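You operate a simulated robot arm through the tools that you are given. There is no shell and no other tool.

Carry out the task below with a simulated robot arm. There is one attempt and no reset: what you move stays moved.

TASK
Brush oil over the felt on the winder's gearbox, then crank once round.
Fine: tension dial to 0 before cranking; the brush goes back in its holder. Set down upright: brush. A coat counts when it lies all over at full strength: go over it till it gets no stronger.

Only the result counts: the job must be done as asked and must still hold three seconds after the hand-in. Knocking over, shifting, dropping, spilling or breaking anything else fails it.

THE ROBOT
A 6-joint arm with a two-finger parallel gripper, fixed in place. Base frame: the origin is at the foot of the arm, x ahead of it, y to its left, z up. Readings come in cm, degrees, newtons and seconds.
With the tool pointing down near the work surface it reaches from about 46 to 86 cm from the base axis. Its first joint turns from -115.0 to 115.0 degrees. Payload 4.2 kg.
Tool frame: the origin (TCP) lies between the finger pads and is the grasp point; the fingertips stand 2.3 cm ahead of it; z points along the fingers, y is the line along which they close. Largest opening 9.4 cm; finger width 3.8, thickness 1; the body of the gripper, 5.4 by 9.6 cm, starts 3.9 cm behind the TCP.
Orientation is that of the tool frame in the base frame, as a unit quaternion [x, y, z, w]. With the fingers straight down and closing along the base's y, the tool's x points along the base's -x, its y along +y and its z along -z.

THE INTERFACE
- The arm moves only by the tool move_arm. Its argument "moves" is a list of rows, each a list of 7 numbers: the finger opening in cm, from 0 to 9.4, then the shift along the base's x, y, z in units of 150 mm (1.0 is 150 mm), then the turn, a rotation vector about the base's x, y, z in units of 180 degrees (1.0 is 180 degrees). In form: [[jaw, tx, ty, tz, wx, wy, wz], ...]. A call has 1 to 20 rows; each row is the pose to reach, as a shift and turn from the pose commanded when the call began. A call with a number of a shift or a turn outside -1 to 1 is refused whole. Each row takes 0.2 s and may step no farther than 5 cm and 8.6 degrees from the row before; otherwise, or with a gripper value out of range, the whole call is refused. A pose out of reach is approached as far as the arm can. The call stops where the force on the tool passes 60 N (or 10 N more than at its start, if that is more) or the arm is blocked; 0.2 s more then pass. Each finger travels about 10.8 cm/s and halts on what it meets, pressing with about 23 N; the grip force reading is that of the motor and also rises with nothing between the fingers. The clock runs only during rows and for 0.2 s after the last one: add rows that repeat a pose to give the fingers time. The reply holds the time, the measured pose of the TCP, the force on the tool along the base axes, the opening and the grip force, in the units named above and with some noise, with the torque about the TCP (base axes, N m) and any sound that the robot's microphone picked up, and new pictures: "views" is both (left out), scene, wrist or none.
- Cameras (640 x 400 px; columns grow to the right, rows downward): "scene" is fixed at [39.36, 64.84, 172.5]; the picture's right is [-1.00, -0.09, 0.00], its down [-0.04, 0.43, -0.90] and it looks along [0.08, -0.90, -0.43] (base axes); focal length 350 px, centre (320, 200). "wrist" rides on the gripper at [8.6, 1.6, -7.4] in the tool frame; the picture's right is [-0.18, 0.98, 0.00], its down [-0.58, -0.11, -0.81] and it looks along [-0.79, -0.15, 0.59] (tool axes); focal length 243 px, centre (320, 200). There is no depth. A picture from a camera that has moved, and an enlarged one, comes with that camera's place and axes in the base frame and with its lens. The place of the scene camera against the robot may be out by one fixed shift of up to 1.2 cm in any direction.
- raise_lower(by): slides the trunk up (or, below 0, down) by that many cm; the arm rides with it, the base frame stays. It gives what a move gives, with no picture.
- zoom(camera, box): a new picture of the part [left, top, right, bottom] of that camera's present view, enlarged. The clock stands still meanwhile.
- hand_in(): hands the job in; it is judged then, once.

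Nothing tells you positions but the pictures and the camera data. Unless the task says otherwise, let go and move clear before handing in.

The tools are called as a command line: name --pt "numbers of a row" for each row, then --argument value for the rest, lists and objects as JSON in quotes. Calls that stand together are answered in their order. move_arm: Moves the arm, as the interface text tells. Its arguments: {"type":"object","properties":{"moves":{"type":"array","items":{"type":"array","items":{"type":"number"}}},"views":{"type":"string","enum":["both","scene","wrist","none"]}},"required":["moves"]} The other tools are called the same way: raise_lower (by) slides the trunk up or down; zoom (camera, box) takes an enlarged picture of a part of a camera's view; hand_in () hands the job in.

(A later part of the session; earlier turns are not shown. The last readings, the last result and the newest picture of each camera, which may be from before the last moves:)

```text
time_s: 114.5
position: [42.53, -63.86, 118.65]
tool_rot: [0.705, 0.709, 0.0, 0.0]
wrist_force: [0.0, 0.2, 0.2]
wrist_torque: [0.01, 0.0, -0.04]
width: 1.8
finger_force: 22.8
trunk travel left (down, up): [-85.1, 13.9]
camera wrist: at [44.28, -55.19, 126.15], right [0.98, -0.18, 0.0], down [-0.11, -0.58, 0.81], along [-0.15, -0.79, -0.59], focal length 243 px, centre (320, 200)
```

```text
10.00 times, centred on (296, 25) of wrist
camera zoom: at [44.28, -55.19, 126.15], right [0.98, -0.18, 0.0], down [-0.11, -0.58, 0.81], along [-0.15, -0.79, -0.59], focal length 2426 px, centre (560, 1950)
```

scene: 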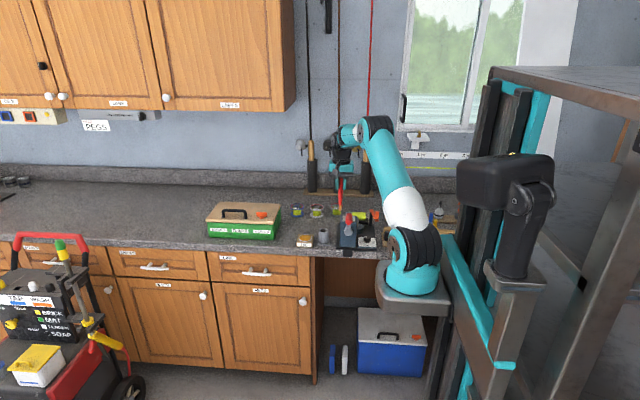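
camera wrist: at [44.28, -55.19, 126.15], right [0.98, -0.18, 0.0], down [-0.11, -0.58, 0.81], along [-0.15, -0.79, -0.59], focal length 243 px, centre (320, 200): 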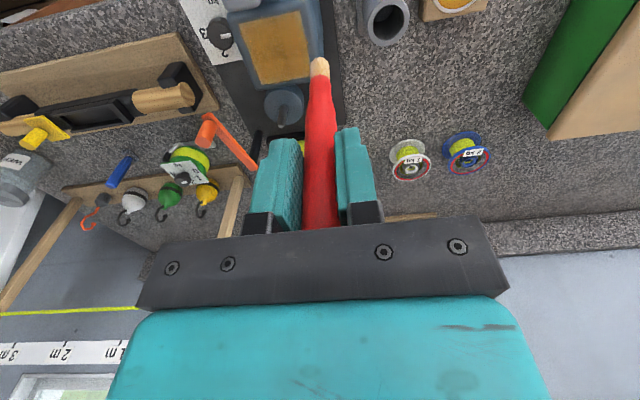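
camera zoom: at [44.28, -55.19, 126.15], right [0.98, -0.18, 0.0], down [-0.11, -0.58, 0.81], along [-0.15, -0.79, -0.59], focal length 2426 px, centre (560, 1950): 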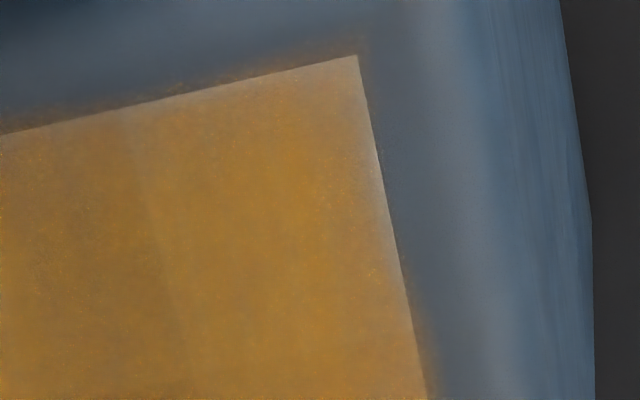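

The corner looks exactly as before, so the coat is saturated. Now I return the brush: carry it above its holder first.

move_arm --pt "1.2 0.15 -0.04 0 0 0 0" --pt "1.2 0.3 -0.08 0 0 0 0" --pt "1.2 0.46 -0.119 0 0 0 0" --pt "1.2 0.46 -0.119 -0.25 0 0 0" --pt "1.2 0.46 -0.119 -0.45 0 0 0" --pt "1.2 0.46 -0.119 -0.511 0 0 0" --pt "1.2 0.46 -0.119 -0.511 0 0 0"

zoom --camera "wrist" --box '[240, 0, 400, 100]'

zoom --camera "scene" --box '[300, 190, 348, 250]'

```text
time_s: 116.0
position: [49.56, -65.5, 111.18]
tool_rot: [0.705, 0.709, 0.001, 0.001]
wrist_force: [0.5, 0.0, -0.1]
wrist_torque: [0.01, 0.01, 0.01]
width: 1.81
finger_force: 23.4
trunk travel left (down, up): [-85.1, 13.9]
camera wrist: at [51.27, -56.84, 118.69], right [0.98, -0.18, 0.0], down [-0.11, -0.58, 0.81], along [-0.15, -0.79, -0.59], focal length 243 px, centre (320, 200)
```

scene: 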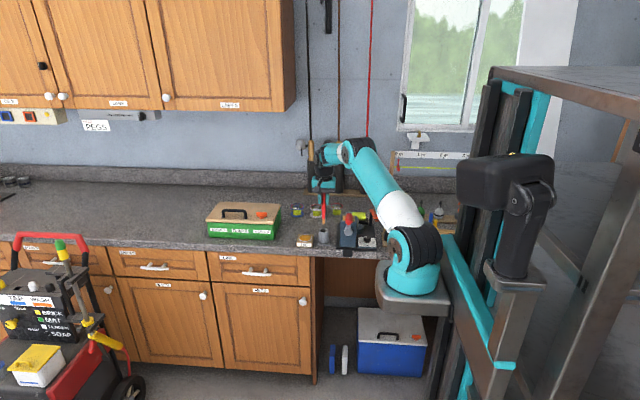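
wrist: 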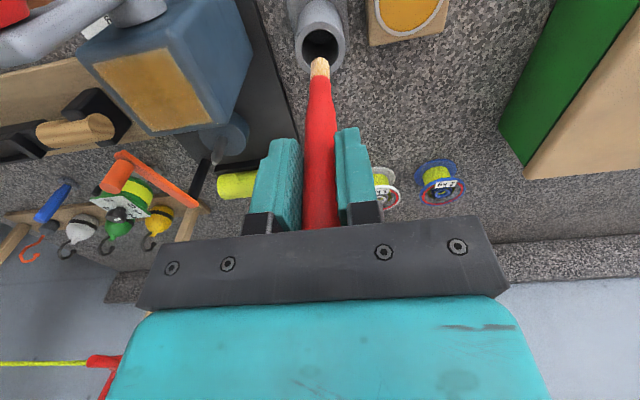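

```text
4.00 times, centred on (320, 50) of wrist
camera zoom: at [51.27, -56.84, 118.69], right [0.98, -0.18, 0.0], down [-0.11, -0.58, 0.81], along [-0.15, -0.79, -0.59], focal length 970 px, centre (320, 800)
```

zoom: 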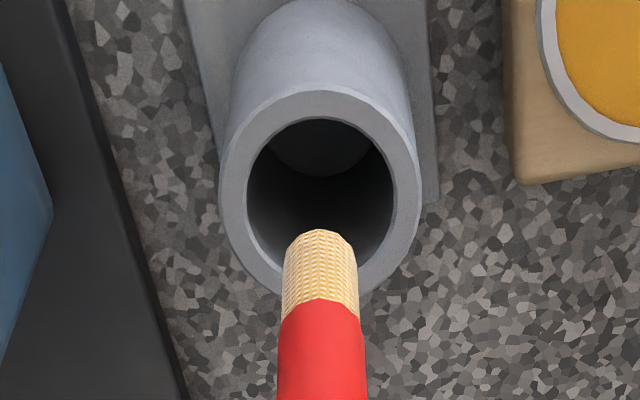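

```text
6.67 times, centred on (324, 220) of scene
camera zoom: at [39.36, 64.84, 172.5], right [-1.0, -0.09, 0.0], down [-0.04, 0.43, -0.9], along [0.08, -0.9, -0.43], focal length 2332 px, centre (293, 67)
```

zoom: 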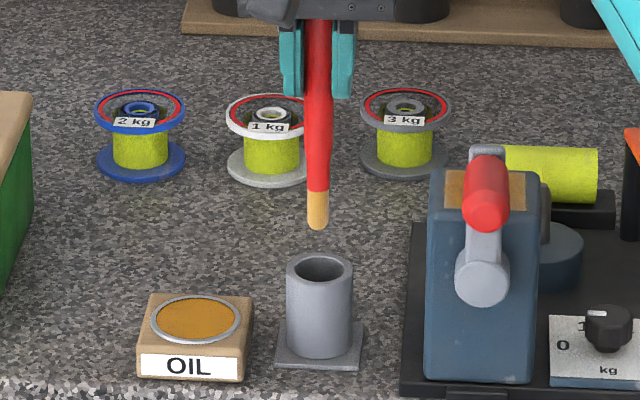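

The brush has tilted about 2° in the grip; I'll counter-rotate to make it vertical, then lower it into the cup.

move_arm --pt "1.2 0 -0.003 0 -0.005 0 0" --pt "1.2 -0.003 -0.006 0 -0.01 0 0" --pt "1.2 -0.003 -0.006 -0.15 -0.01 0 0" --pt "1.2 -0.003 -0.006 -0.3 -0.01 0 0" --pt "1.2 -0.003 -0.006 -0.3 -0.01 0 0"

zoom --camera "wrist" --box '[240, 10, 400, 110]'

zoom --camera "scene" --box '[300, 190, 348, 250]'

```text
time_s: 117.2
position: [49.62, -65.66, 106.79]
tool_rot: [0.706, 0.708, -0.012, 0.011]
wrist_force: [0.8, -0.3, 0.2]
wrist_torque: [0.04, 0.01, 0.0]
width: 1.81
finger_force: 23.0
trunk travel left (down, up): [-85.1, 13.9]
camera wrist: at [51.27, -56.88, 114.02], right [0.98, -0.18, 0.01], down [-0.11, -0.56, 0.82], along [-0.15, -0.81, -0.57], focal length 243 px, centre (320, 200)
```

scene: 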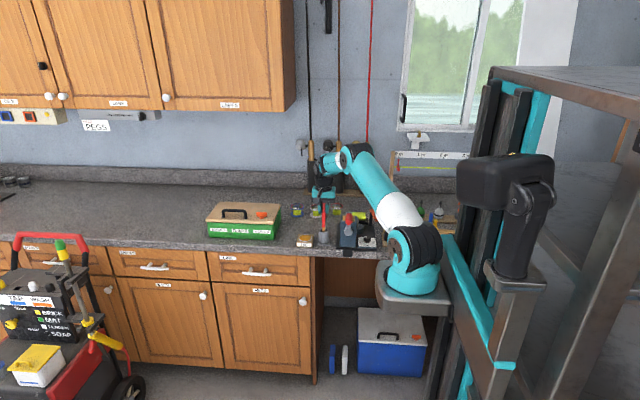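
wrist: 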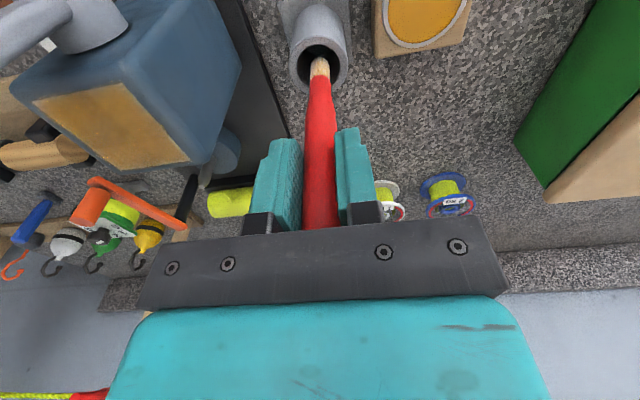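

```text
4.00 times, centred on (320, 60) of wrist
camera zoom: at [51.27, -56.88, 114.02], right [0.98, -0.18, 0.01], down [-0.11, -0.56, 0.82], along [-0.15, -0.81, -0.57], focal length 970 px, centre (320, 760)
```

zoom: 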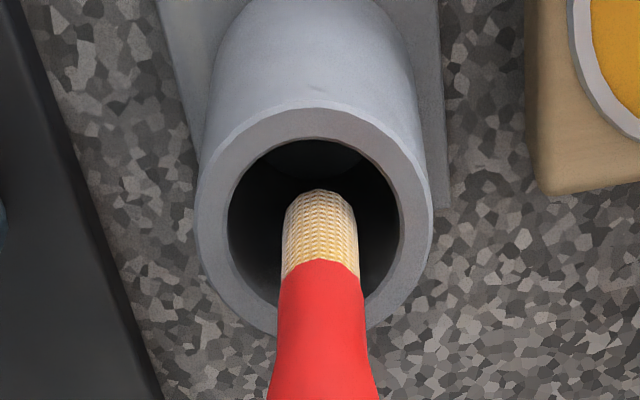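

```text
6.67 times, centred on (324, 220) of scene
camera zoom: at [39.36, 64.84, 172.5], right [-1.0, -0.09, 0.0], down [-0.04, 0.43, -0.9], along [0.08, -0.9, -0.43], focal length 2332 px, centre (293, 67)
```

zoom: 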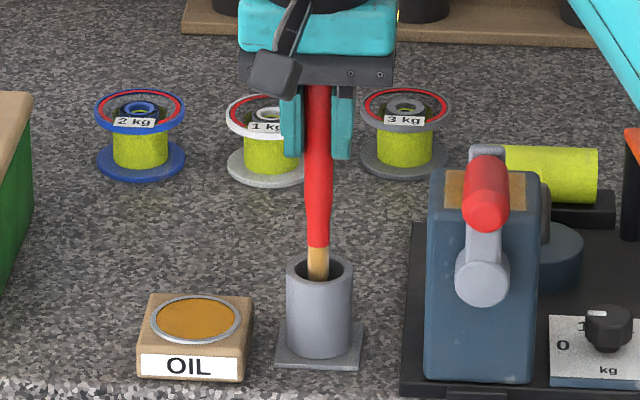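

The brush tip is centred in the cup mouth. Lowering the rest of the way, slowly at the end.

move_arm --pt "1.2 0 0 -0.12 0 0 0" --pt "1.2 0 0 -0.22 0 0 0" --pt "1.2 0 0 -0.27 0 0 0" --pt "1.2 0 0 -0.29 0 0 0" --pt "1.2 0 0 -0.29 0 0 0" --views "wrist"

move_arm --pt "1.2 0 0 -0.008 0 0 0" --pt "1.2 0 0 -0.014 0 0 0" --pt "1.2 0 0 -0.014 0 0 0" --views "none"

```text
time_s: 118.5
position: [49.47, -65.72, 102.34]
tool_rot: [0.706, 0.708, -0.012, 0.011]
wrist_force: [-0.7, 0.4, -0.3]
wrist_torque: [-0.02, -0.01, -0.01]
width: 1.82
finger_force: 22.9
trunk travel left (down, up): [-85.1, 13.9]
camera wrist: at [51.14, -56.82, 109.59], right [0.98, -0.18, 0.0], down [-0.11, -0.56, 0.82], along [-0.15, -0.81, -0.57], focal length 243 px, centre (320, 200)
```

wrist: 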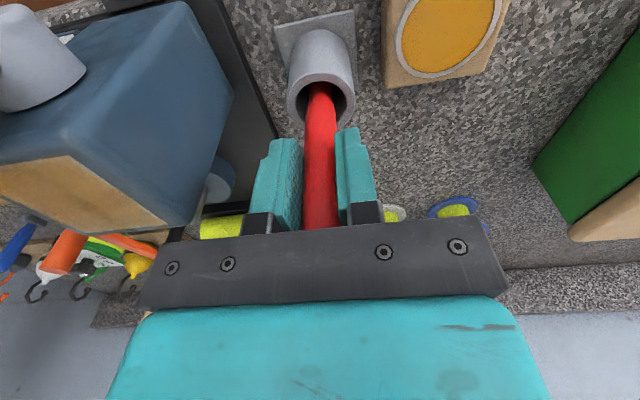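

```text
time_s: 119.2
position: [49.53, -65.77, 102.17]
tool_rot: [0.707, 0.707, -0.012, 0.012]
wrist_force: [-0.3, -0.8, 1.4]
wrist_torque: [-0.02, 0.06, -0.01]
width: 1.8
finger_force: 22.8
trunk travel left (down, up): [-85.1, 13.9]
```

move_arm --pt "1.2 0 0 -0.006 0 0 0" --pt "1.2 0 0 -0.006 0 0 0" --views "none"

```text
time_s: 119.8
position: [49.6, -65.78, 102.02]
tool_rot: [0.706, 0.708, -0.012, 0.011]
wrist_force: [-1.1, -0.4, 10.4]
wrist_torque: [-0.05, 0.09, -0.02]
width: 1.81
finger_force: 23.1
trunk travel left (down, up): [-85.1, 13.9]
```

Seated on the cup bottom (10 N). I'll ease off and open the jaws slowly.

move_arm --pt "1.2 0 0 0.004 0 0 0" --pt "1.6 0 0 0.004 0 0 0" --pt "1.9 0 0 0.004 0 0 0" --pt "2.2 0 0 0.004 0 0 0" --pt "2.6 0 0 0.004 0 0 0" --pt "3.2 0 0 0.004 0 0 0" --pt "4.2 0 0 0.004 0 0 0" --pt "5.5 0 0 0.004 0 0 0" --pt "6.0 0 0 0.004 0 0 0"

zoom --camera "scene" --box '[300, 190, 348, 250]'

zoom --camera "wrist" --box '[200, 40, 440, 240]'

```text
time_s: 121.8
position: [49.53, -65.72, 102.15]
tool_rot: [0.706, 0.709, -0.011, 0.012]
wrist_force: [-0.6, -0.6, 0.2]
wrist_torque: [0.0, 0.0, -0.02]
width: 6.01
finger_force: 0.0
trunk travel left (down, up): [-85.1, 13.9]
camera wrist: at [51.21, -56.8, 109.32], right [0.98, -0.18, 0.01], down [-0.11, -0.56, 0.82], along [-0.15, -0.81, -0.57], focal length 243 px, centre (320, 200)
```

scene: 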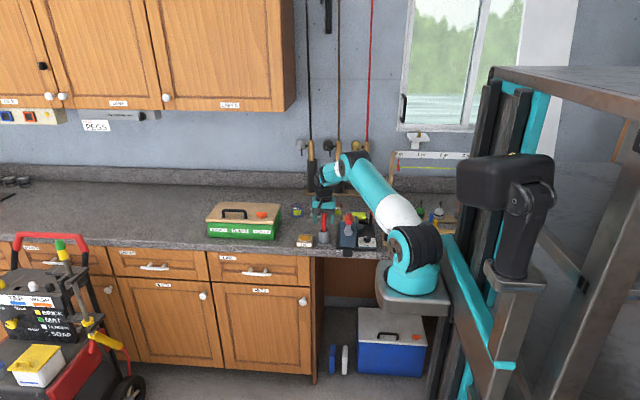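
wrist: 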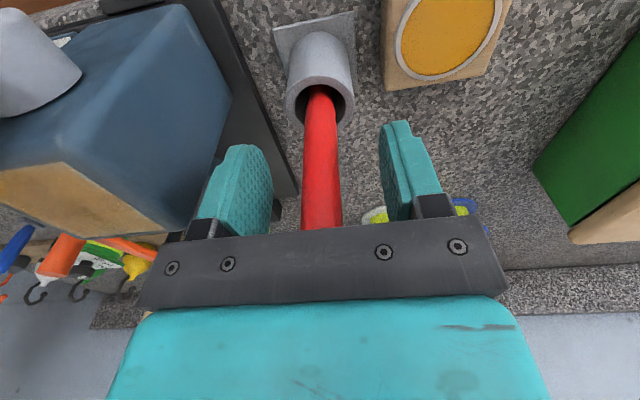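

```text
6.67 times, centred on (324, 220) of scene
camera zoom: at [39.36, 64.84, 172.5], right [-1.0, -0.09, 0.0], down [-0.04, 0.43, -0.9], along [0.08, -0.9, -0.43], focal length 2332 px, centre (293, 67)
```

zoom: 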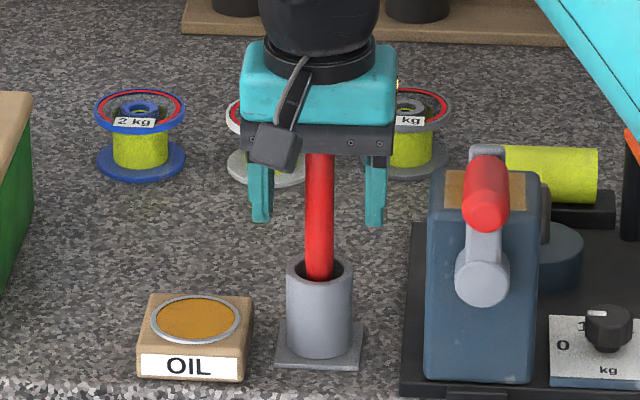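

```text
2.00 times, centred on (320, 140) of wrist
camera zoom: at [51.21, -56.8, 109.32], right [0.98, -0.18, 0.01], down [-0.11, -0.56, 0.82], along [-0.15, -0.81, -0.57], focal length 485 px, centre (320, 320)
```

zoom: 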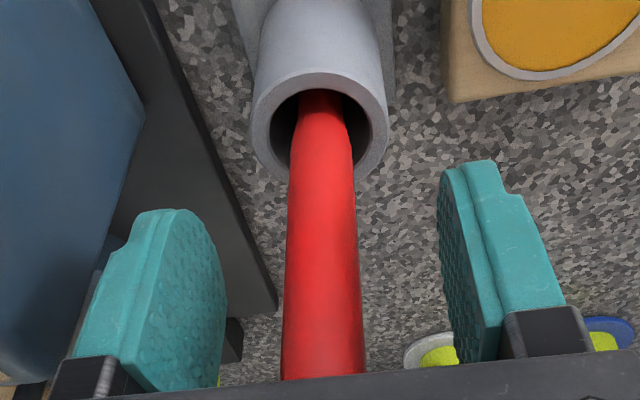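

The brush stands in its holder. I'll rise clear and check it is upright.

move_arm --pt "6.0 0 0 0.15 0 0 0" --pt "6.0 0 0 0.35 0 0 0" --pt "6.0 0 0 0.6 0 0 0" --pt "6.0 0 0 0.8 0.01 0 0" --pt "6.0 0 0 0.8 0.01 0 0"

zoom --camera "scene" --box '[300, 190, 348, 250]'

zoom --camera "wrist" --box '[240, 10, 400, 110]'

```text
time_s: 123.0
position: [49.45, -65.44, 114.21]
tool_rot: [0.706, 0.708, 0.0, 0.0]
wrist_force: [0.0, 0.8, -0.3]
wrist_torque: [0.0, 0.0, 0.0]
width: 5.99
finger_force: 0.0
trunk travel left (down, up): [-85.1, 13.9]
camera wrist: at [51.13, -56.9, 121.53], right [0.98, -0.18, 0.0], down [-0.11, -0.58, 0.81], along [-0.15, -0.79, -0.59], focal length 243 px, centre (320, 200)
```

scene: 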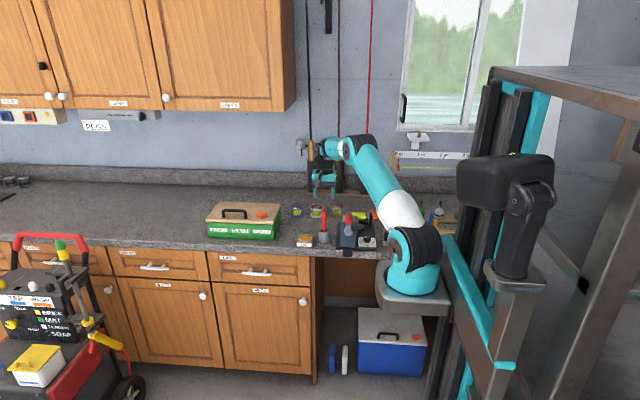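
wrist: 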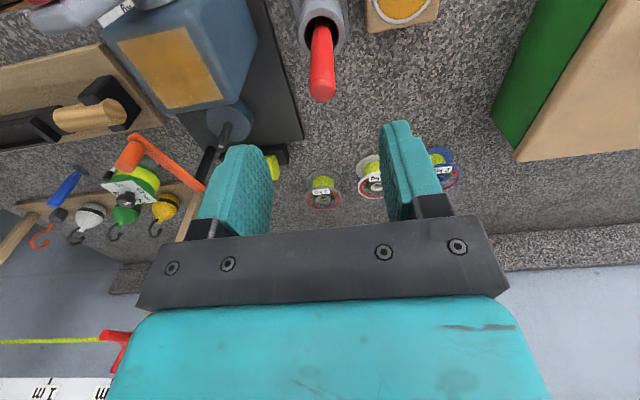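

```text
6.67 times, centred on (324, 220) of scene
camera zoom: at [39.36, 64.84, 172.5], right [-1.0, -0.09, 0.0], down [-0.04, 0.43, -0.9], along [0.08, -0.9, -0.43], focal length 2332 px, centre (293, 67)
```

zoom: 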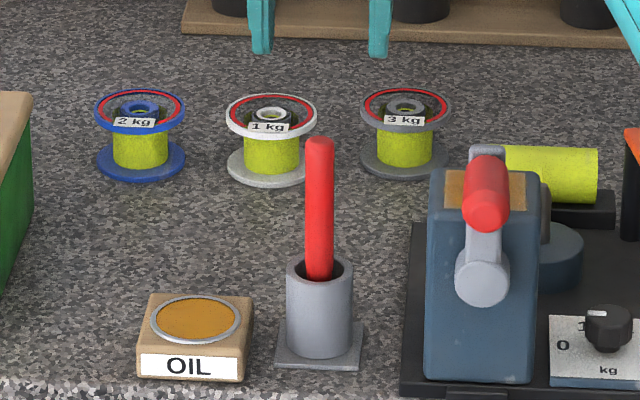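

```text
4.00 times, centred on (320, 60) of wrist
camera zoom: at [51.13, -56.9, 121.53], right [0.98, -0.18, 0.0], down [-0.11, -0.58, 0.81], along [-0.15, -0.79, -0.59], focal length 970 px, centre (320, 760)
```

zoom: 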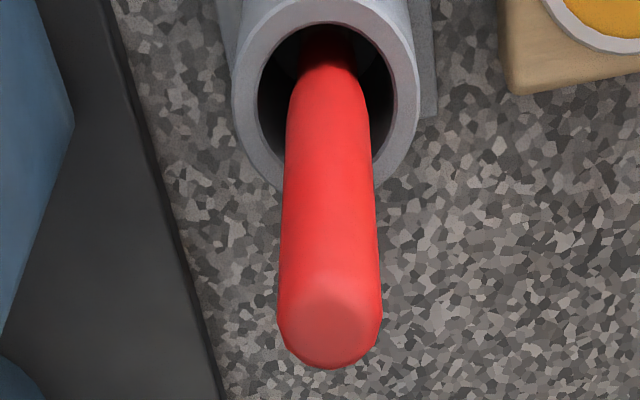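

The brush stands upright in its holder, as at the start. For the crank I need a different tool pitch, so I first want to know where the arm's base axis is; I'll raise the trunk slightly and compare pictures.

zoom --camera "scene" --box '[360, 220, 470, 320]'

zoom --camera "scene" --box '[300, 120, 460, 250]'

```text
4.00 times, centred on (415, 270) of scene
camera zoom: at [39.36, 64.84, 172.5], right [-1.0, -0.09, 0.0], down [-0.04, 0.43, -0.9], along [0.08, -0.9, -0.43], focal length 1399 px, centre (-60, -80)
```

zoom: 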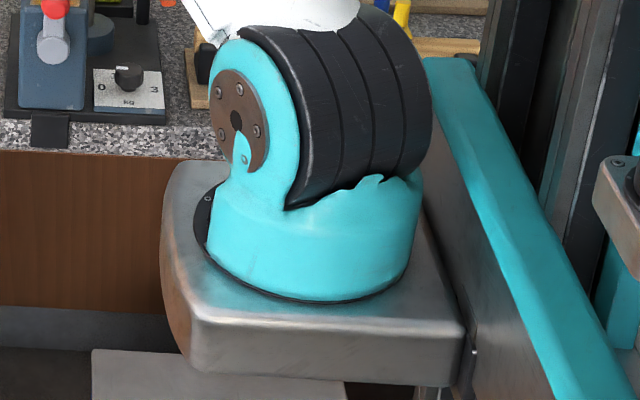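

```text
3.08 times, centred on (380, 185) of scene
camera zoom: at [39.36, 64.84, 172.5], right [-1.0, -0.09, 0.0], down [-0.04, 0.43, -0.9], along [0.08, -0.9, -0.43], focal length 1076 px, centre (135, 246)
```

zoom: 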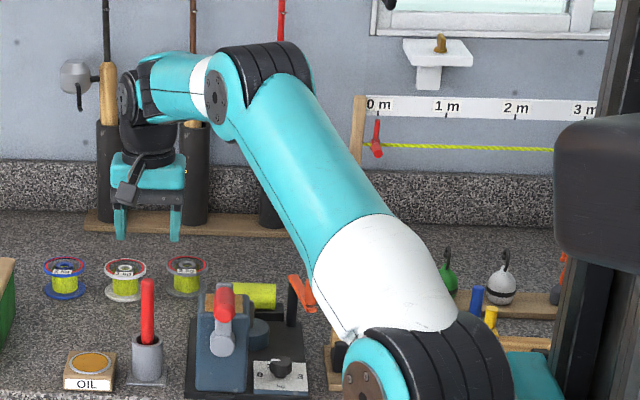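

raise_lower --by 5

zoom --camera "scene" --box '[360, 220, 470, 320]'

```text
time_s: 124.0
position: [49.67, -65.5, 118.92]
tool_rot: [0.705, 0.709, 0.0, 0.0]
wrist_force: [1.3, 0.4, -0.4]
wrist_torque: [-0.03, 0.01, -0.02]
width: 5.99
finger_force: 0.1
trunk travel left (down, up): [-90.1, 8.9]
```

```text
4.00 times, centred on (415, 270) of scene
camera zoom: at [39.36, 64.84, 172.5], right [-1.0, -0.09, 0.0], down [-0.04, 0.43, -0.9], along [0.08, -0.9, -0.43], focal length 1399 px, centre (-60, -80)
```

zoom: 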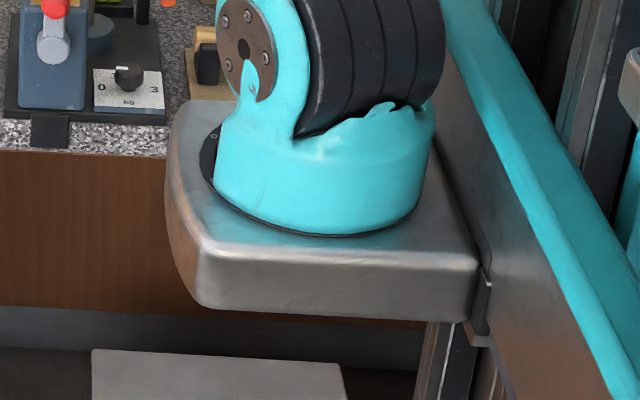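

The base column turns out to be near (23, -10), so the crank lies close to the arm. I'll pitch the tool about 30° toward the bench and move in front of the crank to inspect it from the front.

move_arm --pt "6.0 -0.1 0.15 0 0 0 0" --pt "6.0 -0.22 0.32 0 0 0 0" --pt "6.0 -0.35 0.5 0 -0.03 0 0" --pt "6.0 -0.47 0.68 0 -0.07 0 0" --pt "6.0 -0.6 0.85 0 -0.11 0 0" --pt "6.0 -0.7 1.0 0 -0.14 0 0" --pt "6.0 -0.7 1.0 0 -0.1667 0 0" --pt "6.0 -0.7 1.0 0 -0.1667 0 0"

```text
time_s: 125.8
position: [38.91, -50.69, 118.99]
tool_rot: [0.681, 0.684, -0.183, 0.183]
wrist_force: [0.9, 0.9, 0.4]
wrist_torque: [-0.01, 0.0, 0.01]
width: 6.01
finger_force: 0.2
trunk travel left (down, up): [-90.1, 8.9]
camera wrist: at [40.58, -39.4, 121.11], right [0.98, -0.16, 0.09], down [-0.11, -0.1, 0.99], along [-0.15, -0.98, -0.11], focal length 243 px, centre (320, 200)
```

scene: 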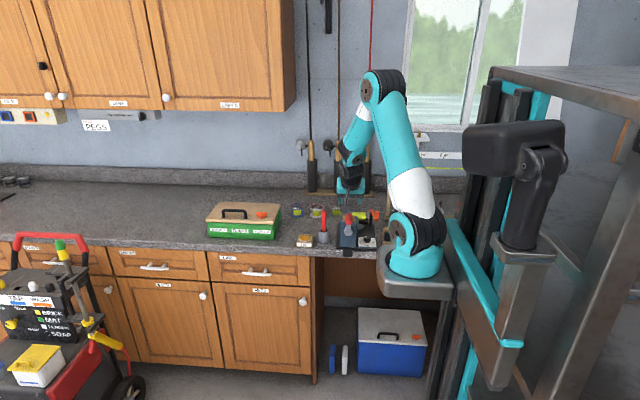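
wrist: 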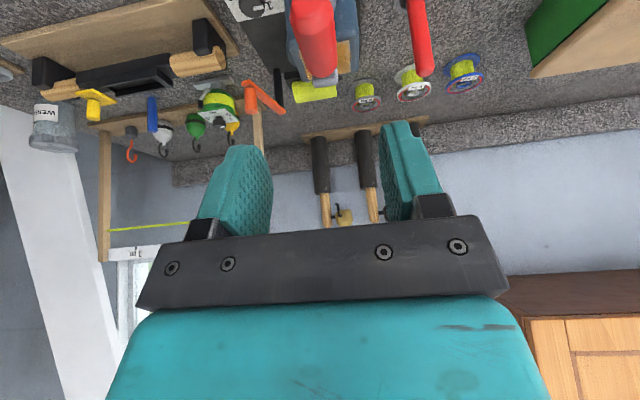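

move_arm --pt "6.0 0 0.15 0 0 0 0" --pt "6.0 0 0.3 -0.1 0 0 0" --pt "6.0 0 0.373 -0.3 0 0 0" --pt "6.0 0 0.373 -0.52 0 0 0" --pt "6.0 0 0.373 -0.733 0 0 0" --pt "6.0 0 0.373 -0.733 0 0 0"

zoom --camera "wrist" --box '[220, 0, 420, 125]'

```text
time_s: 127.2
position: [38.73, -44.77, 108.06]
tool_rot: [0.682, 0.684, -0.184, 0.184]
wrist_force: [-0.6, -0.1, -0.3]
wrist_torque: [0.02, 0.05, -0.02]
width: 6.01
finger_force: 0.1
trunk travel left (down, up): [-90.1, 8.9]
camera wrist: at [40.43, -33.6, 110.22], right [0.98, -0.16, 0.09], down [-0.11, -0.1, 0.99], along [-0.15, -0.98, -0.11], focal length 243 px, centre (320, 200)
```

scene: 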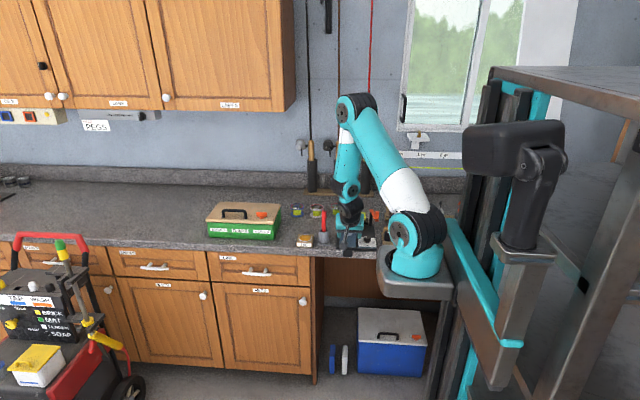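
wrist: 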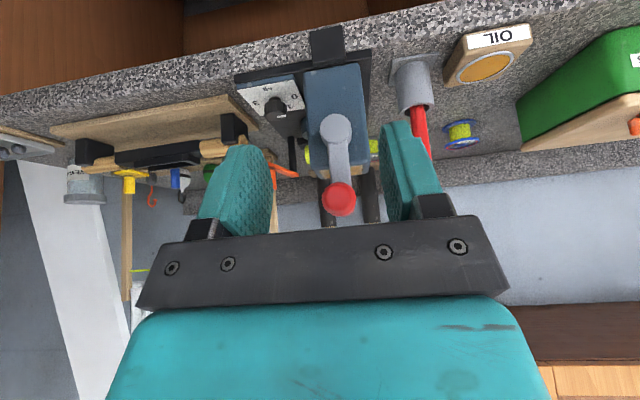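

```text
3.20 times, centred on (320, 62) of wrist
camera zoom: at [40.43, -33.6, 110.22], right [0.98, -0.16, 0.09], down [-0.11, -0.1, 0.99], along [-0.15, -0.98, -0.11], focal length 776 px, centre (320, 640)
```

zoom: 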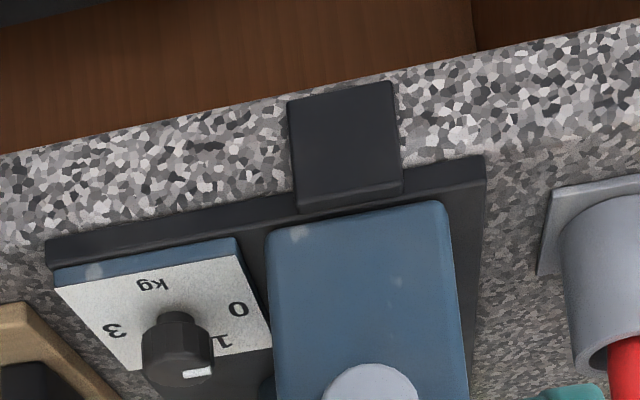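

zoom --camera "wrist" --box '[270, 60, 430, 240]'

zoom --camera "wrist" --box '[300, 95, 380, 225]'

zoom --camera "scene" --box '[320, 150, 400, 260]'

```text
2.22 times, centred on (350, 150) of wrist
camera zoom: at [40.43, -33.6, 110.22], right [0.98, -0.16, 0.09], down [-0.11, -0.1, 0.99], along [-0.15, -0.98, -0.11], focal length 539 px, centre (253, 311)
```

zoom: 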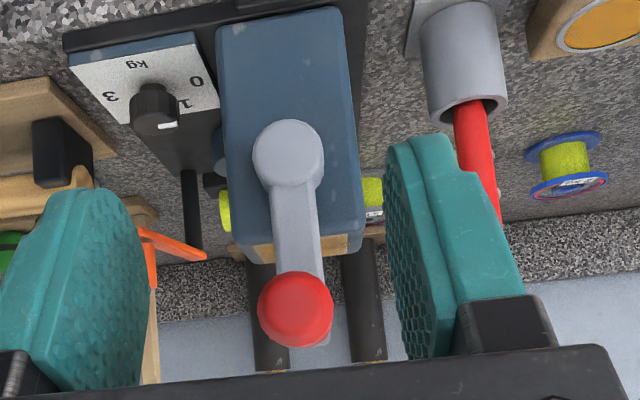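

```text
3.08 times, centred on (340, 160) of wrist
camera zoom: at [40.43, -33.6, 110.22], right [0.98, -0.16, 0.09], down [-0.11, -0.1, 0.99], along [-0.15, -0.98, -0.11], focal length 746 px, centre (258, 323)
```

zoom: 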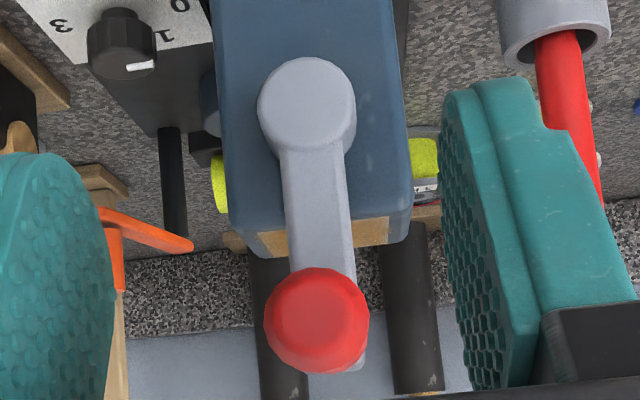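

```text
3.64 times, centred on (360, 205) of scene
camera zoom: at [39.36, 64.84, 172.5], right [-1.0, -0.09, 0.0], down [-0.04, 0.43, -0.9], along [0.08, -0.9, -0.43], focal length 1272 px, centre (174, 182)
```

zoom: 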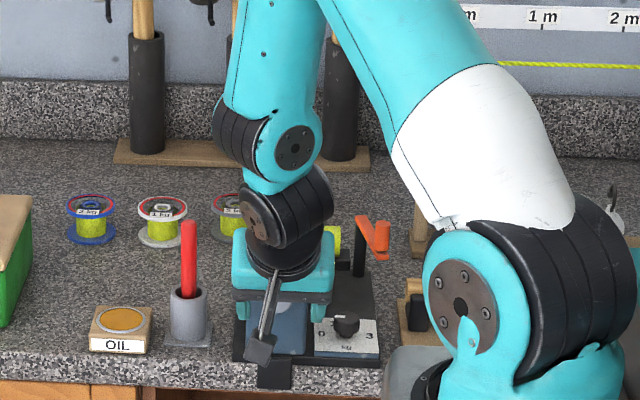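

Geometry is clear now: crank axis at about (x 39.05, z 100.1), radius ≈ 7.95, handle along y from -52.7 to -58. I'll approach the handle along the tool direction.

move_arm --pt "6.0 0 0 0.2 0 0 0" --pt "6.0 0.01 -0.1 0.407 0 0 0" --pt "6.0 0.015 -0.25 0.407 0 0 0" --pt "6.0 0.015 -0.4 0.407 0 0 0" --pt "6.0 0.015 -0.4 0.407 0 0 0"

zoom --camera "wrist" --box '[200, 30, 440, 230]'

```text
time_s: 128.4
position: [39.2, -50.87, 114.07]
tool_rot: [0.681, 0.685, -0.183, 0.184]
wrist_force: [0.0, 0.2, 0.9]
wrist_torque: [0.01, 0.01, -0.01]
width: 5.99
finger_force: 0.1
trunk travel left (down, up): [-90.1, 8.9]
camera wrist: at [40.86, -39.7, 116.23], right [0.98, -0.16, 0.09], down [-0.11, -0.1, 0.99], along [-0.15, -0.98, -0.12], focal length 243 px, centre (320, 200)
```

scene: 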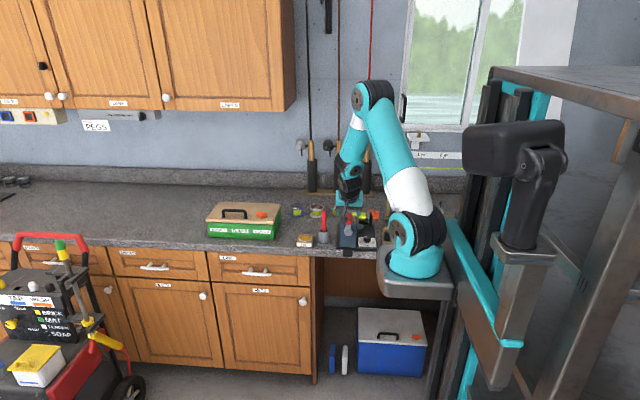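
wrist: 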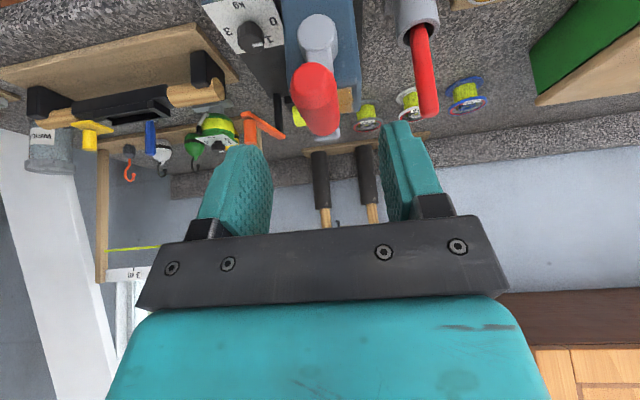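

```text
2.00 times, centred on (320, 130) of wrist
camera zoom: at [40.86, -39.7, 116.23], right [0.98, -0.16, 0.09], down [-0.11, -0.1, 0.99], along [-0.15, -0.98, -0.12], focal length 485 px, centre (320, 340)
```

zoom: 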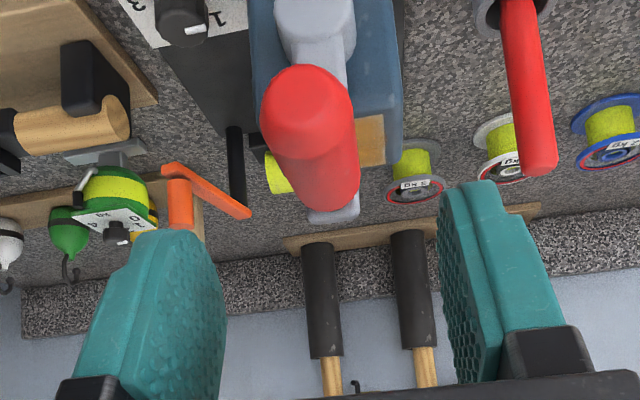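

move_arm --pt "6.0 0 -0.08 -0.14 0 0 0" --pt "6.0 0 -0.16 -0.28 0 0 0" --pt "6.0 0 -0.21 -0.36 0 0 0" --pt "6.0 0 -0.233 -0.404 0 0 0" --pt "6.0 0 -0.233 -0.404 0 0 0"

zoom --camera "wrist" --box '[200, 30, 440, 230]'

zoom --camera "scene" --box '[320, 170, 384, 250]'

```text
time_s: 129.6
position: [39.1, -54.5, 107.97]
tool_rot: [0.682, 0.684, -0.184, 0.184]
wrist_force: [0.8, 0.0, 0.1]
wrist_torque: [0.0, -0.02, 0.0]
width: 6.03
finger_force: 0.0
trunk travel left (down, up): [-90.1, 8.9]
camera wrist: at [40.73, -43.22, 110.19], right [0.98, -0.16, 0.09], down [-0.11, -0.1, 0.99], along [-0.15, -0.98, -0.11], focal length 243 px, centre (320, 200)
```

scene: 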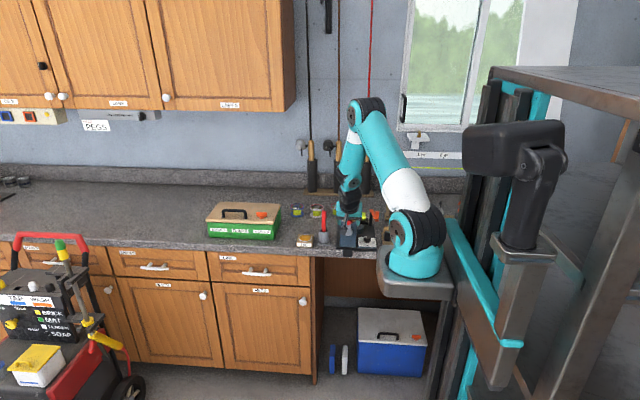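
wrist: 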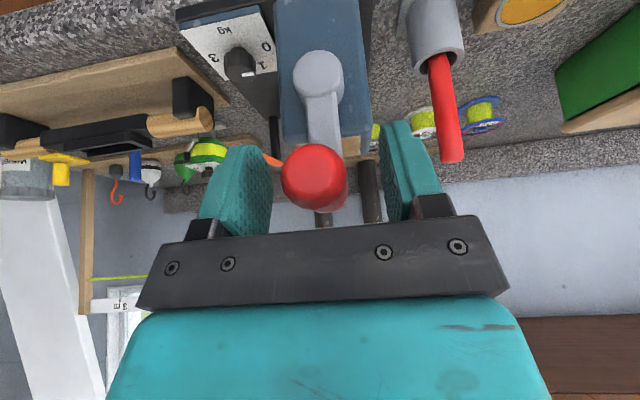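

```text
2.00 times, centred on (320, 130) of wrist
camera zoom: at [40.73, -43.22, 110.19], right [0.98, -0.16, 0.09], down [-0.11, -0.1, 0.99], along [-0.15, -0.98, -0.11], focal length 485 px, centre (320, 340)
```

zoom: 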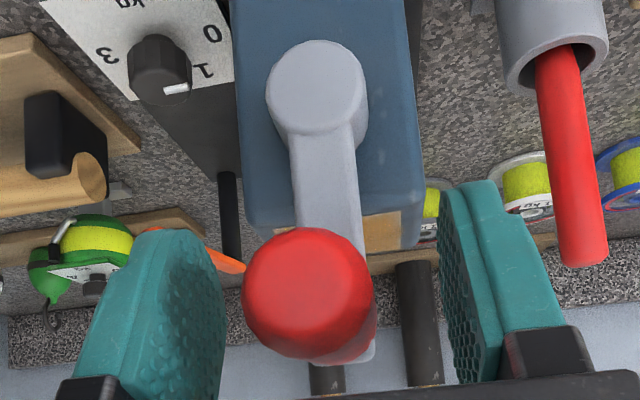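

```text
5.00 times, centred on (352, 210) of scene
camera zoom: at [39.36, 64.84, 172.5], right [-1.0, -0.09, 0.0], down [-0.04, 0.43, -0.9], along [0.08, -0.9, -0.43], focal length 1749 px, centre (160, 150)
```

zoom: 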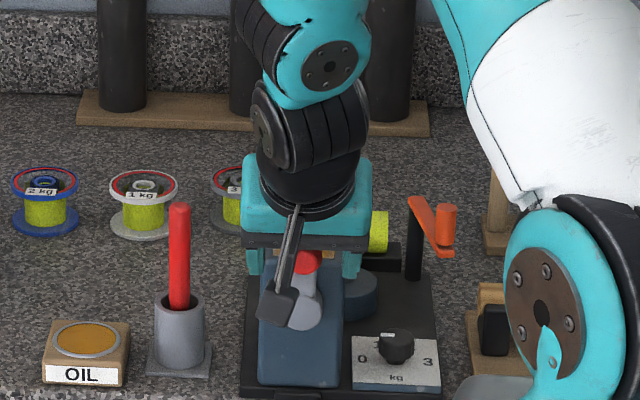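

The handle sits centred between the fingers. Closing on it.

move_arm --pt "4.5 0 0 0 0 0 0" --pt "3.4 0 0 0 0 0 0" --pt "2.6 0 0 0 0 0 0" --pt "2.0 0 0 0 0 0 0" --pt "2.0 0 0 0 0 0 0" --views "wrist"

```text
time_s: 130.8
position: [38.96, -54.48, 107.94]
tool_rot: [0.683, 0.684, -0.183, 0.182]
wrist_force: [-2.0, 1.2, -0.2]
wrist_torque: [-0.09, 0.0, -1.17]
width: 2.66
finger_force: 44.7
trunk travel left (down, up): [-90.1, 8.9]
camera wrist: at [40.69, -43.2, 110.2], right [0.98, -0.16, 0.09], down [-0.11, -0.1, 0.99], along [-0.15, -0.98, -0.12], focal length 243 px, centre (320, 200)
```

wrist: 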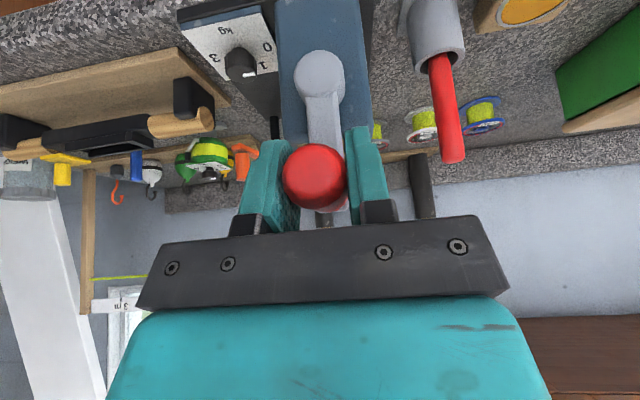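

Gripped at 2.66 cm. First a small clockwise test turn (12°) to feel the resistance.

move_arm --pt "2.0 -0.0552 0 -0.0029 0 0 0" --pt "2.0 -0.1098 0 -0.0115 0 0 0" --pt "2.0 -0.1098 0 -0.0115 0 0 0" --views "wrist"

```text
time_s: 131.6
position: [37.4, -54.35, 107.93]
tool_rot: [0.682, 0.684, -0.184, 0.183]
wrist_force: [1.7, -3.3, 1.3]
wrist_torque: [0.17, 0.01, -1.12]
width: 2.67
finger_force: 45.1
trunk travel left (down, up): [-90.1, 8.9]
camera wrist: at [39.13, -43.2, 110.04], right [0.98, -0.16, 0.09], down [-0.11, -0.1, 0.99], along [-0.15, -0.98, -0.11], focal length 243 px, centre (320, 200)
```

wrist: 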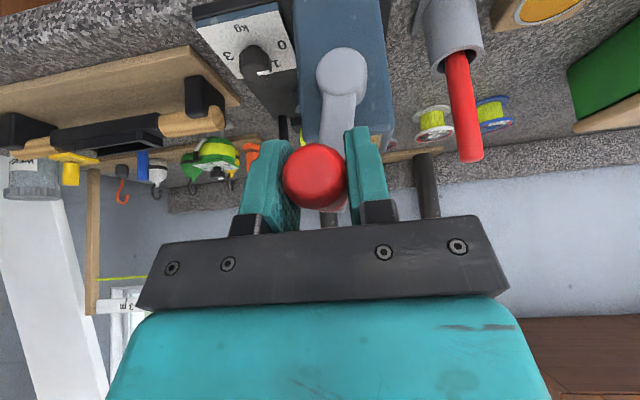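

It turns freely. Continuing clockwise to about 108°.

move_arm --pt "2.0 -0.105 0 -0.0341 0 0 0" --pt "2.0 -0.2006 0 -0.0893 0 0 0" --pt "2.0 -0.2826 0 -0.1631 0 0 0" --pt "2.0 -0.3475 0 -0.2524 0 0 0" --pt "2.0 -0.3924 0 -0.3533 0 0 0" --pt "2.0 -0.4153 0 -0.4612 0 0 0" --pt "2.0 -0.4153 0 -0.5716 0 0 0" --pt "2.0 -0.3924 0 -0.6796 0 0 0"

zoom --camera "scene" --box '[320, 170, 400, 260]'

```text
time_s: 133.4
position: [31.4, -54.45, 97.51]
tool_rot: [0.683, 0.684, -0.183, 0.179]
wrist_force: [-28.9, -0.7, -11.8]
wrist_torque: [-0.07, 0.02, 0.33]
width: 2.63
finger_force: 45.0
trunk travel left (down, up): [-90.1, 8.9]
camera wrist: at [33.11, -43.21, 99.76], right [0.98, -0.16, 0.09], down [-0.1, -0.1, 0.99], along [-0.15, -0.98, -0.12], focal length 243 px, centre (320, 200)
```

scene: 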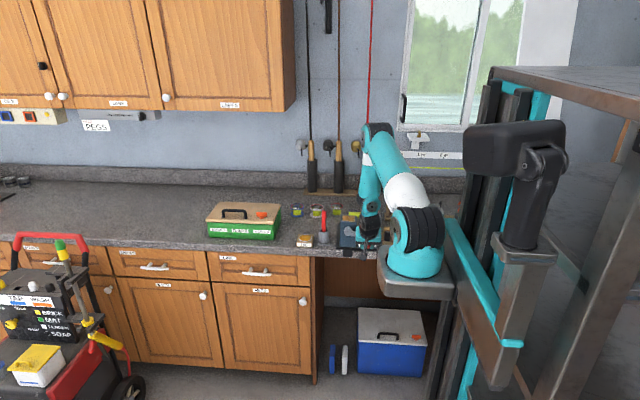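
wrist: 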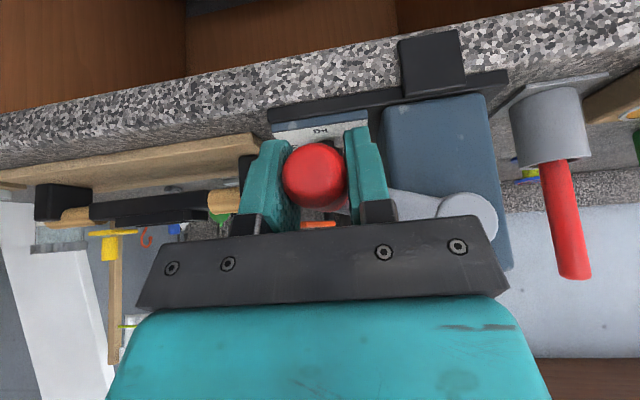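

```text
4.44 times, centred on (360, 215) of scene
camera zoom: at [39.36, 64.84, 172.5], right [-1.0, -0.09, 0.0], down [-0.04, 0.43, -0.9], along [0.08, -0.9, -0.43], focal length 1554 px, centre (142, 133)
```

zoom: 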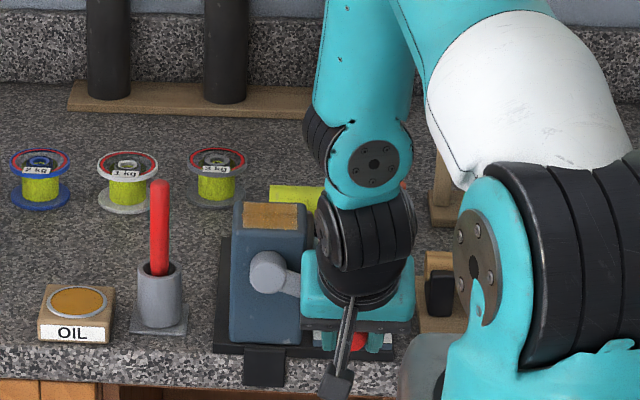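

There's a 30 N outward pull, so the true radius is slightly larger than assumed. I'll shift outward a little and re-measure.

move_arm --pt "2.0 -0.0127 0 -0.0041 0 0 0" --pt "2.0 -0.0127 0 -0.0041 0 0 0" --views "none"

```text
time_s: 134.0
position: [31.48, -54.55, 97.65]
tool_rot: [0.682, 0.684, -0.182, 0.182]
wrist_force: [-20.3, 2.1, -9.1]
wrist_torque: [1.26, 0.0, -1.37]
width: 2.67
finger_force: 45.0
trunk travel left (down, up): [-90.1, 8.9]
```

move_arm --pt "2.0 -0.0127 0 -0.0041 0 0 0" --pt "2.0 -0.0127 0 -0.0041 0 0 0" --views "none"

move_arm --pt "2.0 0 0 0 0 0 0" --views "none"

```text
time_s: 134.6
position: [31.4, -54.44, 97.64]
tool_rot: [0.682, 0.684, -0.182, 0.184]
wrist_force: [-2.8, 8.9, -2.1]
wrist_torque: [0.6, -0.02, -1.24]
width: 2.66
finger_force: 45.1
trunk travel left (down, up): [-90.1, 8.9]
```

```text
time_s: 135.0
position: [31.43, -54.5, 97.62]
tool_rot: [0.682, 0.684, -0.183, 0.183]
wrist_force: [5.5, 12.8, 0.4]
wrist_torque: [0.45, -0.02, -1.03]
width: 2.66
finger_force: 44.9
trunk travel left (down, up): [-90.1, 8.9]
```

Forces are near zero now; fitting the points gives a radius of about 8.2 cm. I'll continue toward the bottom with that radius.

move_arm --pt "2.0 0.0427 0 -0.1061 0 0 0" --pt "2.0 0.1067 0 -0.2013 0 0 0" --pt "2.0 0.1891 0 -0.2811 0 0 0" --pt "2.0 0.1891 0 -0.2811 0 0 0" --views "wrist"

```text
time_s: 136.0
position: [34.26, -54.46, 93.57]
tool_rot: [0.682, 0.683, -0.183, 0.186]
wrist_force: [19.4, 22.4, 27.3]
wrist_torque: [0.67, -0.03, -0.95]
width: 2.66
finger_force: 45.5
trunk travel left (down, up): [-90.1, 8.9]
camera wrist: at [35.92, -43.2, 95.71], right [0.98, -0.16, 0.09], down [-0.11, -0.1, 0.99], along [-0.15, -0.98, -0.11], focal length 243 px, centre (320, 200)
```

wrist: 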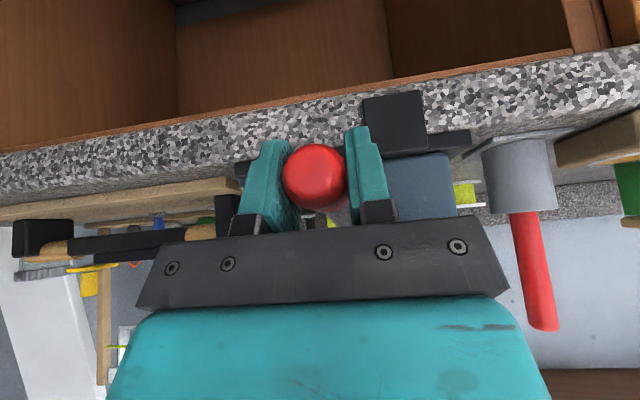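

Now the pull is inward, so the radius was over-corrected (best fit R≈8.0). I'll correct inward and outward in y slightly and check the force.

move_arm --pt "2.0 0.0123 0.012 0.0157 0 0 0" --pt "2.0 0.0123 0.012 0.0157 0 0 0" --views "none"

move_arm --pt "2.0 0 0 0 0 0 0" --views "none"

```text
time_s: 136.6
position: [34.12, -54.45, 93.7]
tool_rot: [0.682, 0.683, -0.186, 0.184]
wrist_force: [7.2, -2.0, 4.5]
wrist_torque: [-0.76, 0.0, -0.84]
width: 2.65
finger_force: 45.1
trunk travel left (down, up): [-90.1, 8.9]
```

```text
time_s: 137.0
position: [34.18, -54.46, 93.58]
tool_rot: [0.682, 0.683, -0.185, 0.183]
wrist_force: [3.2, -8.3, 1.6]
wrist_torque: [-1.44, 0.0, -0.99]
width: 2.65
finger_force: 44.8
trunk travel left (down, up): [-90.1, 8.9]
```

Forces are small again; the three zero-force points fit a circle centred at x≈38.78, z≈100.0, R≈7.98. Continuing through the bottom with that.

move_arm --pt "2.0 0.092 0.003 -0.0527 0 0 0" --pt "2.0 0.1977 0.003 -0.087 0 0 0" --pt "2.0 0.3083 0.003 -0.0987 0 0 0" --pt "2.0 0.3083 0.003 -0.0987 0 0 0"

zoom --camera "scene" --box '[320, 170, 400, 260]'

```text
time_s: 138.0
position: [38.84, -54.45, 91.99]
tool_rot: [0.682, 0.684, -0.184, 0.183]
wrist_force: [-1.5, -28.8, -6.3]
wrist_torque: [-0.23, 0.02, -1.23]
width: 2.65
finger_force: 44.7
trunk travel left (down, up): [-90.1, 8.9]
camera wrist: at [40.53, -43.19, 94.18], right [0.98, -0.16, 0.09], down [-0.11, -0.1, 0.99], along [-0.15, -0.98, -0.11], focal length 243 px, centre (320, 200)
```

scene: 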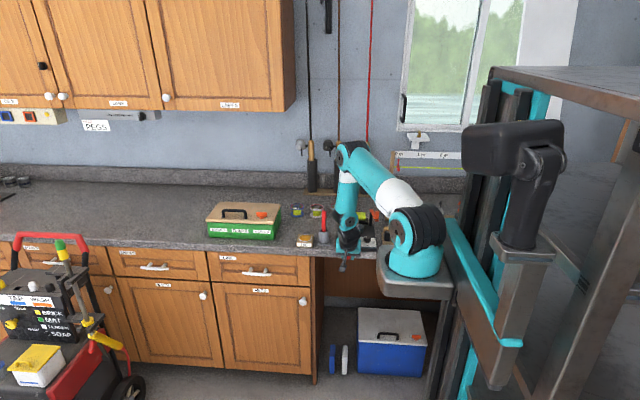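
wrist: 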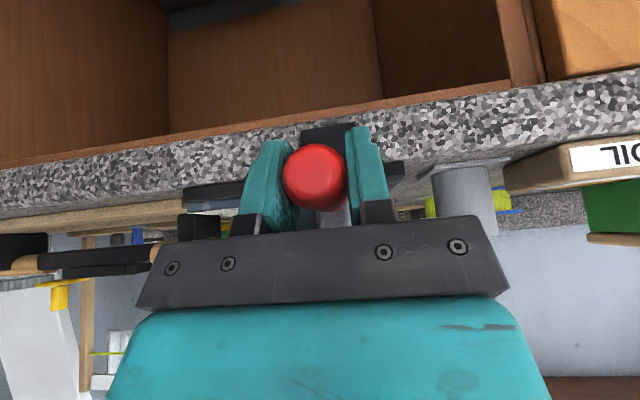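

```text
4.44 times, centred on (360, 215) of scene
camera zoom: at [39.36, 64.84, 172.5], right [-1.0, -0.09, 0.0], down [-0.04, 0.43, -0.9], along [0.08, -0.9, -0.43], focal length 1554 px, centre (142, 133)
```

zoom: 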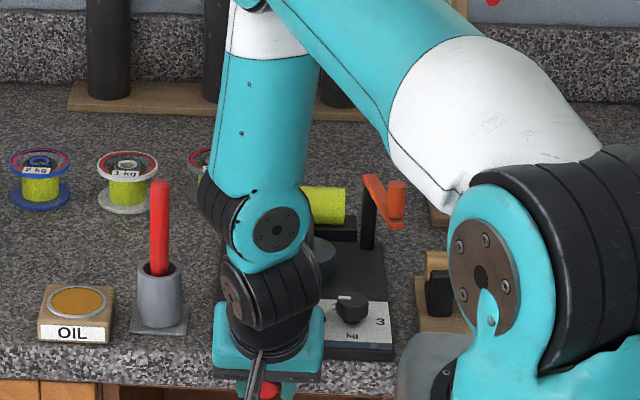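

Bottom reached, all fine (small axial force from my y shift, which I'll take back). Continuing up the other side.

move_arm --pt "2.0 0.1106 -0.01 0.0117 0 0 0" --pt "2.0 0.2164 -0.01 0.046 0 0 0" --pt "2.0 0.3127 -0.01 0.1016 0 0 0" --pt "2.0 0.3953 -0.01 0.176 0 0 0" --pt "2.0 0.3953 -0.01 0.176 0 0 0" --views "wrist"

```text
time_s: 139.2
position: [45.02, -54.39, 94.62]
tool_rot: [0.682, 0.684, -0.183, 0.183]
wrist_force: [9.4, -17.8, -8.7]
wrist_torque: [0.22, 0.02, -1.13]
width: 2.68
finger_force: 44.3
trunk travel left (down, up): [-90.1, 8.9]
camera wrist: at [46.6, -43.16, 96.85], right [0.98, -0.16, 0.09], down [-0.11, -0.1, 0.99], along [-0.15, -0.98, -0.12], focal length 243 px, centre (320, 200)
```

wrist: 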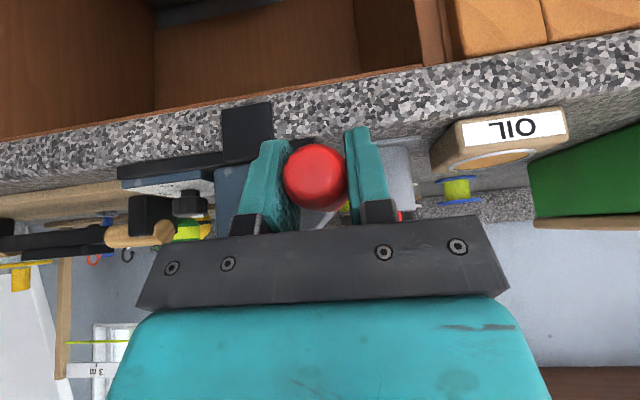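

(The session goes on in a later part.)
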